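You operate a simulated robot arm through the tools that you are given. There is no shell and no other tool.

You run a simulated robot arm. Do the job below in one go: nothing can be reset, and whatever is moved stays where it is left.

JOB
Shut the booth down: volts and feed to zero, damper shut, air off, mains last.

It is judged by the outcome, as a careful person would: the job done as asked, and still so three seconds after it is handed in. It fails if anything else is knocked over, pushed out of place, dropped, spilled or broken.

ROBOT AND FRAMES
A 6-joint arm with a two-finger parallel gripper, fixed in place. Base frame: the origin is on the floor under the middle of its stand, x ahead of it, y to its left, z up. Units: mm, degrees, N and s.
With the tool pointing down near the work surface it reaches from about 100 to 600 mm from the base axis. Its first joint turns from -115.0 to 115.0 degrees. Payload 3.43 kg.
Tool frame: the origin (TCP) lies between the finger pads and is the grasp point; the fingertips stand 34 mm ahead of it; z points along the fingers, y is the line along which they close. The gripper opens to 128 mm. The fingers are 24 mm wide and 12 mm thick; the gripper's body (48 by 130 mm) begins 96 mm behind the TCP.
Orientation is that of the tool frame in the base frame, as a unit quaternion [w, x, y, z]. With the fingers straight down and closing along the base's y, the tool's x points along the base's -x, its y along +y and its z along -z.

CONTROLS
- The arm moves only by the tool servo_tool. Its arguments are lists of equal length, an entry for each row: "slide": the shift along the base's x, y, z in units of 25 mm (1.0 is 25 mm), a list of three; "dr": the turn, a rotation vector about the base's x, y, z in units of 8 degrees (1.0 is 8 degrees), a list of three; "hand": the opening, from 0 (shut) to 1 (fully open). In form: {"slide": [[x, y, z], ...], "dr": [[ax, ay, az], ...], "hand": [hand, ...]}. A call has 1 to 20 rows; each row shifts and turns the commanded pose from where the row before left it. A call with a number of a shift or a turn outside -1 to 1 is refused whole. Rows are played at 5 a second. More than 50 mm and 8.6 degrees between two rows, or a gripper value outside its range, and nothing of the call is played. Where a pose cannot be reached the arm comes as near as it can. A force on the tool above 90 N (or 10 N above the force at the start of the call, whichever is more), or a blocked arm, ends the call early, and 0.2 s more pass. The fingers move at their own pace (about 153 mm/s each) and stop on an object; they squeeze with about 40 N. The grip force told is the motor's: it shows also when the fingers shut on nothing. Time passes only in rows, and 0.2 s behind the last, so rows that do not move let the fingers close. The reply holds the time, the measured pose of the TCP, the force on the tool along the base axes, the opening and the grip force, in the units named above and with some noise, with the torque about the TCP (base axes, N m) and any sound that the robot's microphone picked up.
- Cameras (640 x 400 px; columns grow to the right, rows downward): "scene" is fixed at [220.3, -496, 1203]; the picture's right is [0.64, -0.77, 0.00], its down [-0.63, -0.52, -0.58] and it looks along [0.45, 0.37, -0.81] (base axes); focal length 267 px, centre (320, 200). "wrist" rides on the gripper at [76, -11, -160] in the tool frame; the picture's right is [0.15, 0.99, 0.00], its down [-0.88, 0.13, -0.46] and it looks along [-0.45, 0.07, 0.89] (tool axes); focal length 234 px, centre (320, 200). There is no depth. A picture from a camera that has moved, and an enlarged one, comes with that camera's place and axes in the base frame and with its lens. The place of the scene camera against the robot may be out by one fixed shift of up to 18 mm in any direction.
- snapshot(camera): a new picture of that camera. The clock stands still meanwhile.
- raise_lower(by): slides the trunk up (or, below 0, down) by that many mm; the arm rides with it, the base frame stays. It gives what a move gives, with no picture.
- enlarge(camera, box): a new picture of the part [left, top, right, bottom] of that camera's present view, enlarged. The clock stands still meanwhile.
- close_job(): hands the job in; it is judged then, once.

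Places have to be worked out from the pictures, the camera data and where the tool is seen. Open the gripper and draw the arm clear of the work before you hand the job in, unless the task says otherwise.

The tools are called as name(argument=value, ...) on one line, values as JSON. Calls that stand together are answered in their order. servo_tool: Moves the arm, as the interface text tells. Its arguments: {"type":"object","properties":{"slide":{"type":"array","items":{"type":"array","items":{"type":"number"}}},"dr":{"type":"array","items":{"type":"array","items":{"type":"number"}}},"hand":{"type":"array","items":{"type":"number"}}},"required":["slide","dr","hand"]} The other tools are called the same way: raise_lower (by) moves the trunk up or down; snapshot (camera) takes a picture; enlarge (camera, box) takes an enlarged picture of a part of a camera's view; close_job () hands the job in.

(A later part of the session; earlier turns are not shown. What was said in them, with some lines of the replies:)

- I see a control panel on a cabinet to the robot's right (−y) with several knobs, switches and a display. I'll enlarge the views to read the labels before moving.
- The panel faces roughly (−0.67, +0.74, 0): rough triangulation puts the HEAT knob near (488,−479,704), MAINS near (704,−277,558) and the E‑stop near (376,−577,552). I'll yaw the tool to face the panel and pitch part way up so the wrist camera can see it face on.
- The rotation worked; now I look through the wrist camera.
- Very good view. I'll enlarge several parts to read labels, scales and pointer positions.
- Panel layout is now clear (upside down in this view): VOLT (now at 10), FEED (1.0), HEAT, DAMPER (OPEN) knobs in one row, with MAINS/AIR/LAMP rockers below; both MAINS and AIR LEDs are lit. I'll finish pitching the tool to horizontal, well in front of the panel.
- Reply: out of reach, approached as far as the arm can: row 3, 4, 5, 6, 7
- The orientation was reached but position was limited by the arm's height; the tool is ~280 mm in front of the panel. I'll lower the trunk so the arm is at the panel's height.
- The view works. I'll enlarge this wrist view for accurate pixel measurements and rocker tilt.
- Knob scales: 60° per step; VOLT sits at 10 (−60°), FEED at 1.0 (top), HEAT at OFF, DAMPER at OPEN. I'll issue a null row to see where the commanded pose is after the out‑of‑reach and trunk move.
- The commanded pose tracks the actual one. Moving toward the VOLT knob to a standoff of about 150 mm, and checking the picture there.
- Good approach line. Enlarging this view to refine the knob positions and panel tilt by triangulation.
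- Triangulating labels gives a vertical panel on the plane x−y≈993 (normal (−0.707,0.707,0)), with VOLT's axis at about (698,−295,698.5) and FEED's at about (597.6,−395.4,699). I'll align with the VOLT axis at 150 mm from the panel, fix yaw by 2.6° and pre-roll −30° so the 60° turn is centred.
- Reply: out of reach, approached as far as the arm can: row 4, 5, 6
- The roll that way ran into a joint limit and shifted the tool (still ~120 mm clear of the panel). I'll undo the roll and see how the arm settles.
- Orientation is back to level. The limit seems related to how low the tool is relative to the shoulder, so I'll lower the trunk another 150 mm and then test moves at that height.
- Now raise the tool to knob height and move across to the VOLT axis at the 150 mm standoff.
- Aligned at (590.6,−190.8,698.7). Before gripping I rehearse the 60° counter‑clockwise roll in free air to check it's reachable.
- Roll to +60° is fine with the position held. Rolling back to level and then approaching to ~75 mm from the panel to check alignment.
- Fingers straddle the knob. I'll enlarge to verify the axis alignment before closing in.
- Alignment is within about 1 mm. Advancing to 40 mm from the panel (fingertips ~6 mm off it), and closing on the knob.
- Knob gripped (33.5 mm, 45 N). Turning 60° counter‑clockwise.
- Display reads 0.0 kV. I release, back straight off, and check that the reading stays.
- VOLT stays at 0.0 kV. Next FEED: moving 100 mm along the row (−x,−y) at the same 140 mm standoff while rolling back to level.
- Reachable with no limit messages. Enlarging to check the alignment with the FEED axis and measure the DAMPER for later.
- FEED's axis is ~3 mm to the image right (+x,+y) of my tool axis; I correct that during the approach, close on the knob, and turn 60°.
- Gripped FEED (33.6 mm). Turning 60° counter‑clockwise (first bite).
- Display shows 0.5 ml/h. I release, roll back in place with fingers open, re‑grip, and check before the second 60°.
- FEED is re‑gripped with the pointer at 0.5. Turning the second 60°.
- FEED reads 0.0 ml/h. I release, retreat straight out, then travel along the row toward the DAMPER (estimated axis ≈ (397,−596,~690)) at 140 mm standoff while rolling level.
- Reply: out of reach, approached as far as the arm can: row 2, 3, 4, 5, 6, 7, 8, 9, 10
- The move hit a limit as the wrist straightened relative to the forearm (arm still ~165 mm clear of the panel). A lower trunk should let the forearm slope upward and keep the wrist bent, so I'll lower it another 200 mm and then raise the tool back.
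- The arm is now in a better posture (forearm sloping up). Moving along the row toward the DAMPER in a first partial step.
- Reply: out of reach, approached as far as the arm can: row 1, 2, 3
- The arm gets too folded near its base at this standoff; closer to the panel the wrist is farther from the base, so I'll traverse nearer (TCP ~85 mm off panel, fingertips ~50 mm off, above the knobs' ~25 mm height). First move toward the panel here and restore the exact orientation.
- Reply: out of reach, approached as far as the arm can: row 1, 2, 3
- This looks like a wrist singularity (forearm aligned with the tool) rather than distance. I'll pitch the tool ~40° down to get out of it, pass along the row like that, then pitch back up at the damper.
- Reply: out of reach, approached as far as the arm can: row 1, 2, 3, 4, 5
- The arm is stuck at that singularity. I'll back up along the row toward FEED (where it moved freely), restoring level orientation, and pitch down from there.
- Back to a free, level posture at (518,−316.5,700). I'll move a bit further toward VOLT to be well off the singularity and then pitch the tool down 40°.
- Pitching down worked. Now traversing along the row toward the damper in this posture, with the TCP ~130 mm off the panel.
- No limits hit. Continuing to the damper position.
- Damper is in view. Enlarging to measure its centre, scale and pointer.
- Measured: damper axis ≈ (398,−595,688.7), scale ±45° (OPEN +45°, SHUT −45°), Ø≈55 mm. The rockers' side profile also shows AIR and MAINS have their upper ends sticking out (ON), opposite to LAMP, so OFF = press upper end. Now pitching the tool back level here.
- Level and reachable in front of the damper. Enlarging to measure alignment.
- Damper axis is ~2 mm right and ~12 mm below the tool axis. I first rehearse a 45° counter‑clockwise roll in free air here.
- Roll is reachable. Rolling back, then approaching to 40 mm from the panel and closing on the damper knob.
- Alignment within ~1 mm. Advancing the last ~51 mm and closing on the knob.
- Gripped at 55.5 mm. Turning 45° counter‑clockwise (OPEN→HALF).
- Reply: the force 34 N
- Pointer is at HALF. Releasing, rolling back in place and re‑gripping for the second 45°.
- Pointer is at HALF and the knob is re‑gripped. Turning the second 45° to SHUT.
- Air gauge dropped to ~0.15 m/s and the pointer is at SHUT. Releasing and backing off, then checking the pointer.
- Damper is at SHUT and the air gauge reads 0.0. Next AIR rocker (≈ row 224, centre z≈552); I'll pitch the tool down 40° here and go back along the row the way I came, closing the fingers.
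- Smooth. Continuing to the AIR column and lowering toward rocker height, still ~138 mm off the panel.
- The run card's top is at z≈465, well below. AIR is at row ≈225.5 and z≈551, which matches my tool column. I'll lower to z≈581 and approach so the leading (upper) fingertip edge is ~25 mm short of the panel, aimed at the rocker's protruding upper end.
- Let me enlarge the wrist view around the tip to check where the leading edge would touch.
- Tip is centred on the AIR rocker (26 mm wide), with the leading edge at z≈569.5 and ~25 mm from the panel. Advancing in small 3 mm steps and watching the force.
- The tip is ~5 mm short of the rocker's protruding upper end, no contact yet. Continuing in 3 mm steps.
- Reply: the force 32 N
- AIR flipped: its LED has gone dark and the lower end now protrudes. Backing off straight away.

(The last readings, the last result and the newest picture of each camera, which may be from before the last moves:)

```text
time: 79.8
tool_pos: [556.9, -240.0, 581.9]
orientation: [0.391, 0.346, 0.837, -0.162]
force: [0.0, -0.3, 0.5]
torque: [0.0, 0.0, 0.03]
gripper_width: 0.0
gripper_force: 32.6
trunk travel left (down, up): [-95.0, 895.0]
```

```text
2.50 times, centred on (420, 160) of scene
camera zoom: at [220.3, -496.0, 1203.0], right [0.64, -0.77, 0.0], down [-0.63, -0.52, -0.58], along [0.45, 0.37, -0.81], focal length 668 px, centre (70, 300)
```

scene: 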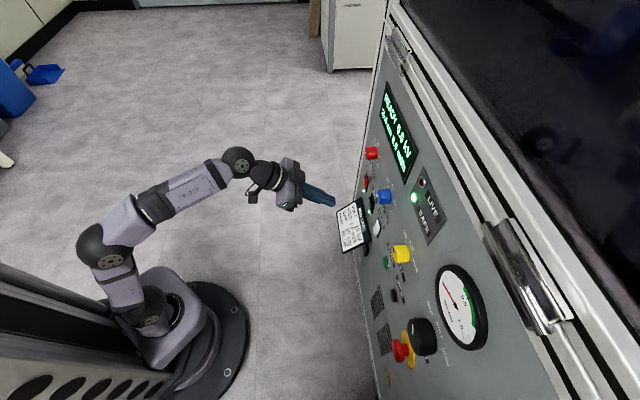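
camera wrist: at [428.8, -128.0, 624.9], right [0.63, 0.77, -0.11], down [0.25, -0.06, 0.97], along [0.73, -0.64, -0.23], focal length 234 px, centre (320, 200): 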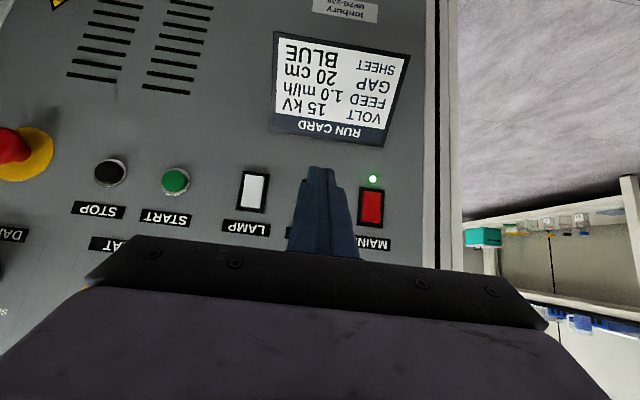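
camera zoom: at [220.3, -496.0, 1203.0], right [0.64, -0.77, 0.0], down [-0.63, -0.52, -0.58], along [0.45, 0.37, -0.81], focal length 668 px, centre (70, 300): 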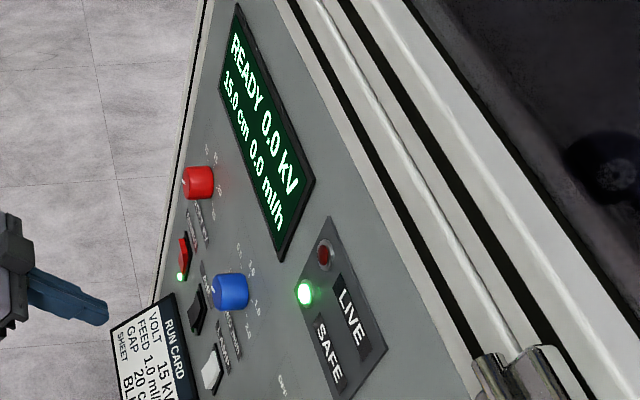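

AIR is off, display shows 0.0 kV / 0.0 ml/h. Now moving 81 mm along the row to the MAINS column at the same standoff.

servo_tool(slide=[[0.768, 0.768, 0], [0.768, 0.768, 0], [0.768, 0.768, 0], [0, 0, 0]], dr=[[0, 0, 0], [0, 0, 0], [0, 0, 0], [0, 0, 0]], hand=[0, 0, 0, 0])

snapshot(camera="wrist")

enlarge(camera="scene", box=[360, 240, 520, 360])

```text
time: 80.8
tool_pos: [613.9, -182.6, 581.3]
orientation: [0.391, 0.347, 0.837, -0.162]
force: [0.1, -0.2, -0.6]
torque: [0.02, -0.01, 0.02]
gripper_width: 0.2
gripper_force: 32.7
trunk travel left (down, up): [-95.0, 895.0]
```

```text
taken
camera wrist: at [486.5, -70.0, 625.4], right [0.63, 0.77, -0.11], down [0.25, -0.06, 0.97], along [0.73, -0.64, -0.23], focal length 234 px, centre (320, 200)
```

wrist: 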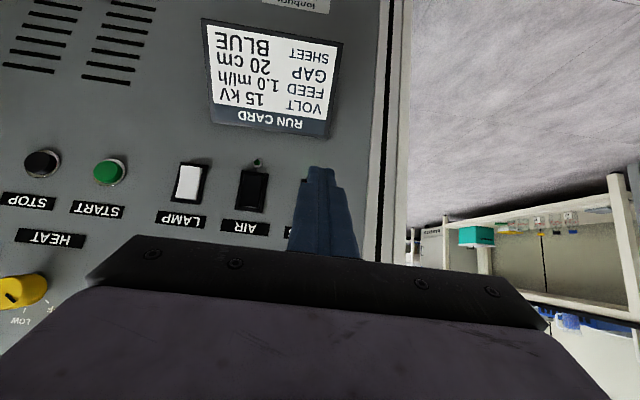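

```text
3.33 times, centred on (440, 300) of scene
camera zoom: at [220.3, -496.0, 1203.0], right [0.64, -0.77, 0.0], down [-0.63, -0.52, -0.58], along [0.45, 0.37, -0.81], focal length 891 px, centre (-80, -133)
```

zoom: 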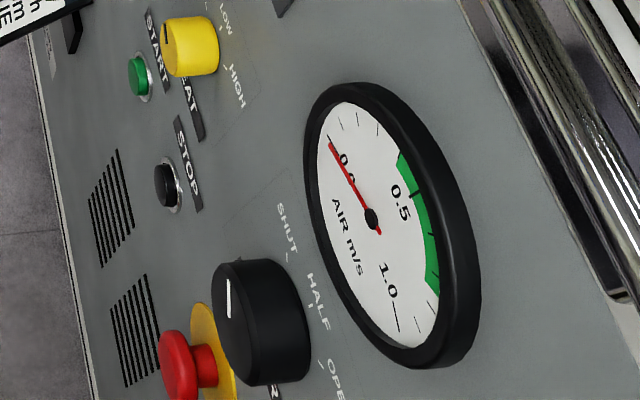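

AIR LED is dark, damper SHUT, gauge zero. Approaching MAINS to the same ~25 mm pre‑contact distance.

servo_tool(slide=[[0.753, -0.753, 0], [0.753, -0.753, 0], [0.753, -0.753, 0], [0, 0, 0]], dr=[[0, 0, 0], [0, 0, 0], [0, 0, 0], [0, 0, 0]], hand=[0, 0, 0, 0])

enlarge(camera="wrist", box=[240, 120, 400, 220])

enlarge(camera="scene", box=[320, 150, 400, 200])

```text
time: 81.8
tool_pos: [672.1, -239.1, 582.1]
orientation: [0.391, 0.346, 0.837, -0.161]
force: [0.4, -0.3, 0.9]
torque: [0.04, 0.0, 0.0]
gripper_width: 0.0
gripper_force: 32.9
trunk travel left (down, up): [-95.0, 895.0]
```

```text
4.00 times, centred on (320, 170) of wrist
camera zoom: at [542.9, -127.8, 625.5], right [0.63, 0.77, -0.11], down [0.25, -0.06, 0.97], along [0.73, -0.64, -0.23], focal length 937 px, centre (320, 320)
```

zoom: 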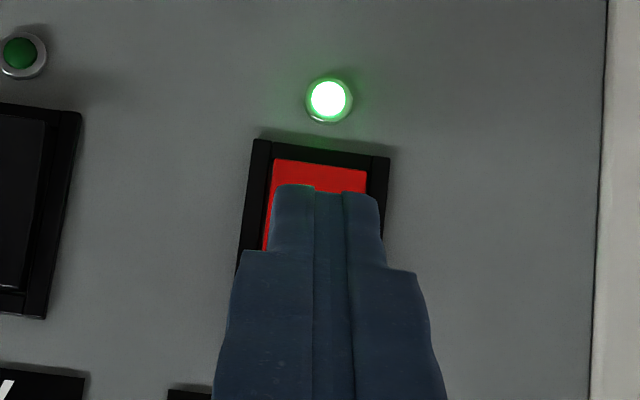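

```text
8.00 times, centred on (360, 175) of scene
camera zoom: at [220.3, -496.0, 1203.0], right [0.64, -0.77, 0.0], down [-0.63, -0.52, -0.58], along [0.45, 0.37, -0.81], focal length 2138 px, centre (0, 400)
```

zoom: 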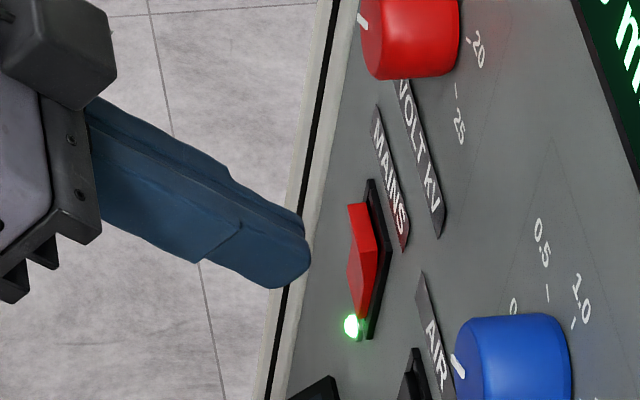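

Tip aligned on the MAINS rocker's upper half (shifting ~1.5 mm to centre). Advancing in small steps to press it.

servo_tool(slide=[[0.043, -0.127, 0], [0.085, -0.085, 0], [0.085, -0.085, 0], [0.085, -0.085, 0], [0.085, -0.085, 0], [0.085, -0.085, 0], [0, 0, 0]], dr=[[0, 0, 0], [0, 0, 0], [0, 0, 0], [0, 0, 0], [0, 0, 0], [0, 0, 0], [0, 0, 0]], hand=[0, 0, 0, 0, 0, 0, 0])

enlarge(camera="scene", box=[320, 150, 400, 200])

```text
time: 83.3
tool_pos: [683.8, -251.9, 582.1]
orientation: [0.39, 0.347, 0.837, -0.162]
force: [-11.5, 8.4, -2.1]
torque: [0.25, 0.08, -0.13]
gripper_width: 0.2
gripper_force: 33.5
trunk travel left (down, up): [-95.0, 895.0]
```

```text
8.00 times, centred on (360, 175) of scene
camera zoom: at [220.3, -496.0, 1203.0], right [0.64, -0.77, 0.0], down [-0.63, -0.52, -0.58], along [0.45, 0.37, -0.81], focal length 2138 px, centre (0, 400)
```

zoom: 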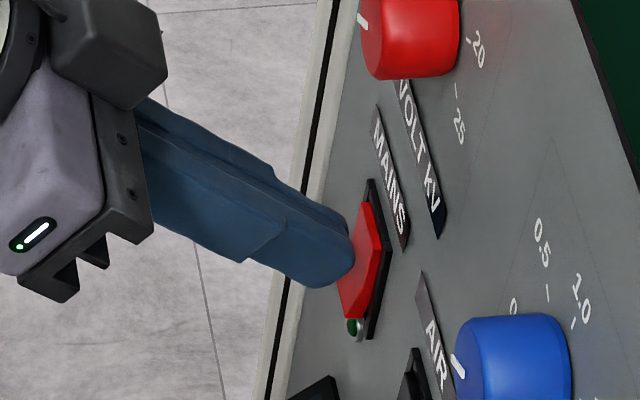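

MAINS LED and display are dark – it has flipped. I'll add one small 1.5 mm push to seat it fully like AIR, then back away.

servo_tool(slide=[[0.043, -0.043, 0], [0, 0, 0], [-0.4, 0.4, 0], [-0.8, 0.8, 0], [-0.8, 0.8, 0], [-0.8, 0.8, 0], [-0.8, 0.8, 0], [0, 0, 0]], dr=[[0, 0, 0], [0, 0, 0], [0, 0, 0], [0, 0, 0], [0, 0, 0], [0, 0, 0], [0, 0, 0], [0, 0, 0]], hand=[0, 0, 0, 0, 0, 0, 0, 0])

snapshot(camera="wrist")

snapshot(camera="scene")

```text
time: 85.2
tool_pos: [595.9, -164.6, 581.5]
orientation: [0.39, 0.347, 0.838, -0.161]
force: [-0.2, 0.2, -1.2]
torque: [-0.01, -0.02, 0.01]
gripper_width: 0.0
gripper_force: 32.6
trunk travel left (down, up): [-95.0, 895.0]
```

```text
taken
camera wrist: at [465.9, -52.7, 625.1], right [0.63, 0.77, -0.11], down [0.25, -0.06, 0.97], along [0.73, -0.64, -0.23], focal length 234 px, centre (320, 200)
```

wrist: 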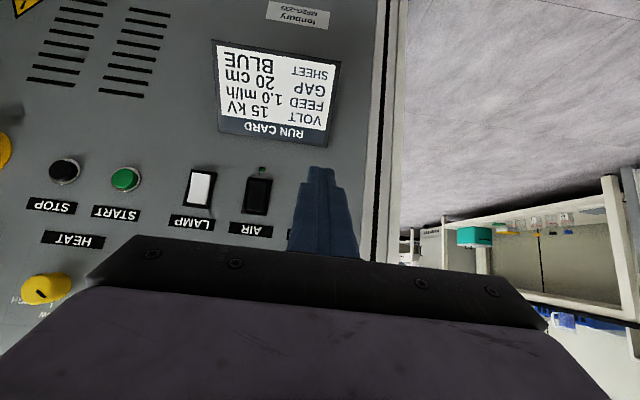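

```text
taken
```

scene: 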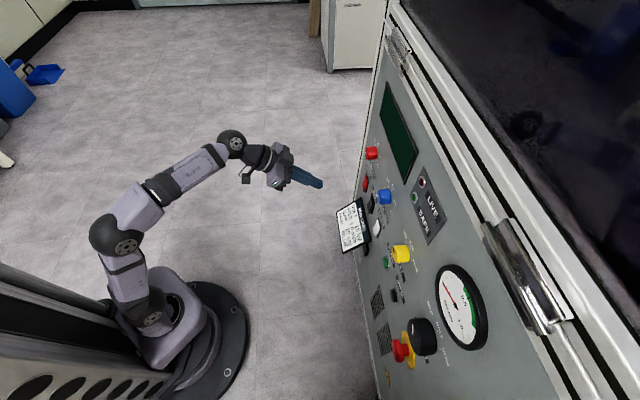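

Everything is dark (display, lamps, LEDs). Opening the gripper, drawing the arm further clear, then a final check of all controls.

servo_tool(slide=[[-0.6, 0.6, 0.3], [-0.6, 0.6, 0.5], [-0.6, 0.6, 0.5], [-0.5, 0.5, 0.5], [0, 0, 0], [0, 0, 0]], dr=[[0, 0, 0], [0, 0, 0], [0, 0, 0], [0, 0, 0], [0, 0, 0], [0, 0, 0]], hand=[0, 0.3, 0.6, 0.6, 0.6, 0.6])

snapshot(camera="wrist")

enlarge(camera="scene", box=[330, 130, 450, 215])

enlarge(camera="scene", box=[330, 200, 450, 285])

enlarge(camera="scene", box=[360, 260, 510, 370])

```text
time: 86.5
tool_pos: [537.3, -106.4, 626.0]
orientation: [0.39, 0.347, 0.838, -0.161]
force: [-0.7, -0.8, 0.0]
torque: [0.01, -0.01, 0.01]
gripper_width: 76.6
gripper_force: 0.0
trunk travel left (down, up): [-95.0, 895.0]
```

```text
taken
camera wrist: at [407.9, 4.9, 670.0], right [0.63, 0.77, -0.11], down [0.25, -0.06, 0.97], along [0.73, -0.64, -0.23], focal length 234 px, centre (320, 200)
```

wrist: 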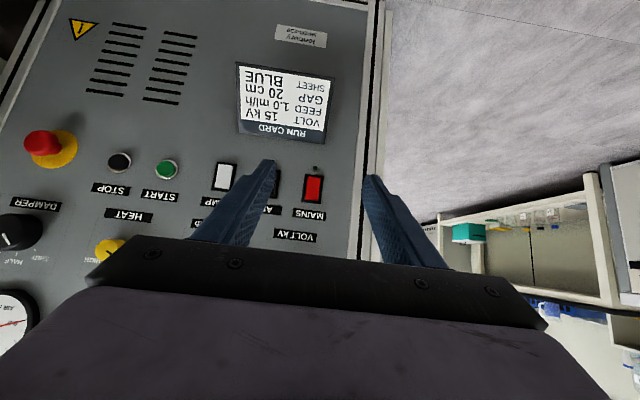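

```text
4.71 times, centred on (390, 172) of scene
camera zoom: at [220.3, -496.0, 1203.0], right [0.64, -0.77, 0.0], down [-0.63, -0.52, -0.58], along [0.45, 0.37, -0.81], focal length 1258 px, centre (-9, 329)
```

zoom: 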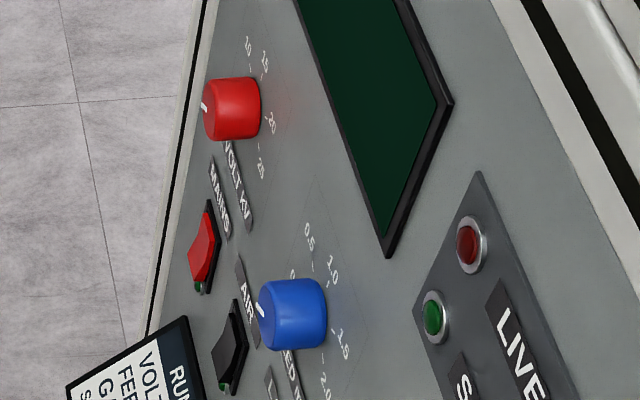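

```text
4.71 times, centred on (390, 242) of scene
camera zoom: at [220.3, -496.0, 1203.0], right [0.64, -0.77, 0.0], down [-0.63, -0.52, -0.58], along [0.45, 0.37, -0.81], focal length 1258 px, centre (-9, 0)
```

zoom: 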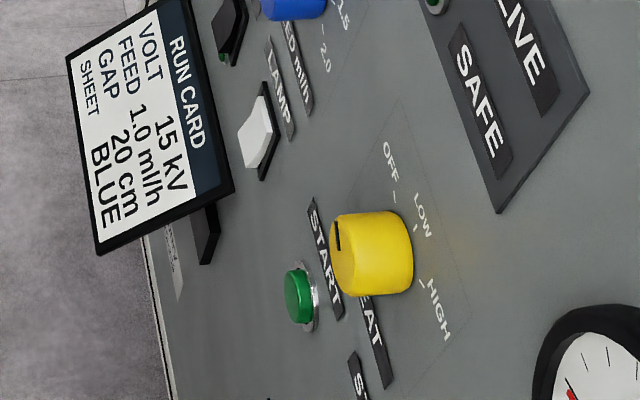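

```text
3.64 times, centred on (435, 315) of scene
camera zoom: at [220.3, -496.0, 1203.0], right [0.64, -0.77, 0.0], down [-0.63, -0.52, -0.58], along [0.45, 0.37, -0.81], focal length 972 px, centre (-98, -218)
```

zoom: 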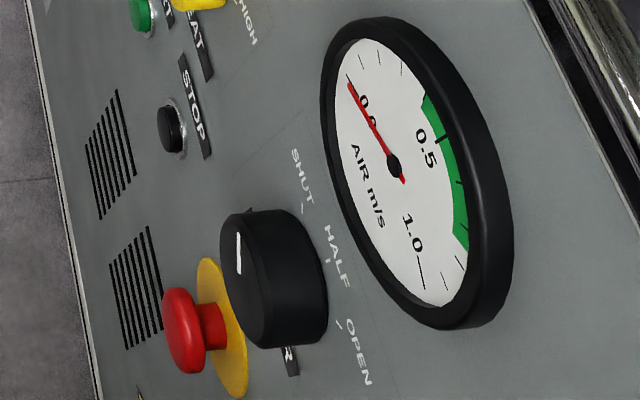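

Final check: VOLT and FEED pointers at 0, damper at SHUT with the air gauge at 0, AIR and MAINS rockers both flipped with LEDs and display dark, and HEAT, LAMP, E‑stop and run card untouched. The gripper is open and the arm is clear, so I hand the job in.

close_job()

```text
The job is handed in.
```

The booth is shut down and the job is handed in. I did the steps in the order you gave, mains last:

1. **Volts:** the VOLT knob is at 0; the display read 0.0 kV before power went off.
2. **Feed:** the FEED knob is at 0; the display read 0.0 ml/h.
3. **Damper:** the DAMPER knob is at SHUT, and the air gauge fell to 0.0 m/s.
4. **Air:** the AIR rocker is off and its LED is out.
5. **Mains:** the MAINS rocker is off, and the display and all indicator lights are dark.

HEAT was already at OFF. I did not touch it, LAMP, START/STOP, the E-stop or the run card. The gripper is open and the arm is drawn back from the panel.
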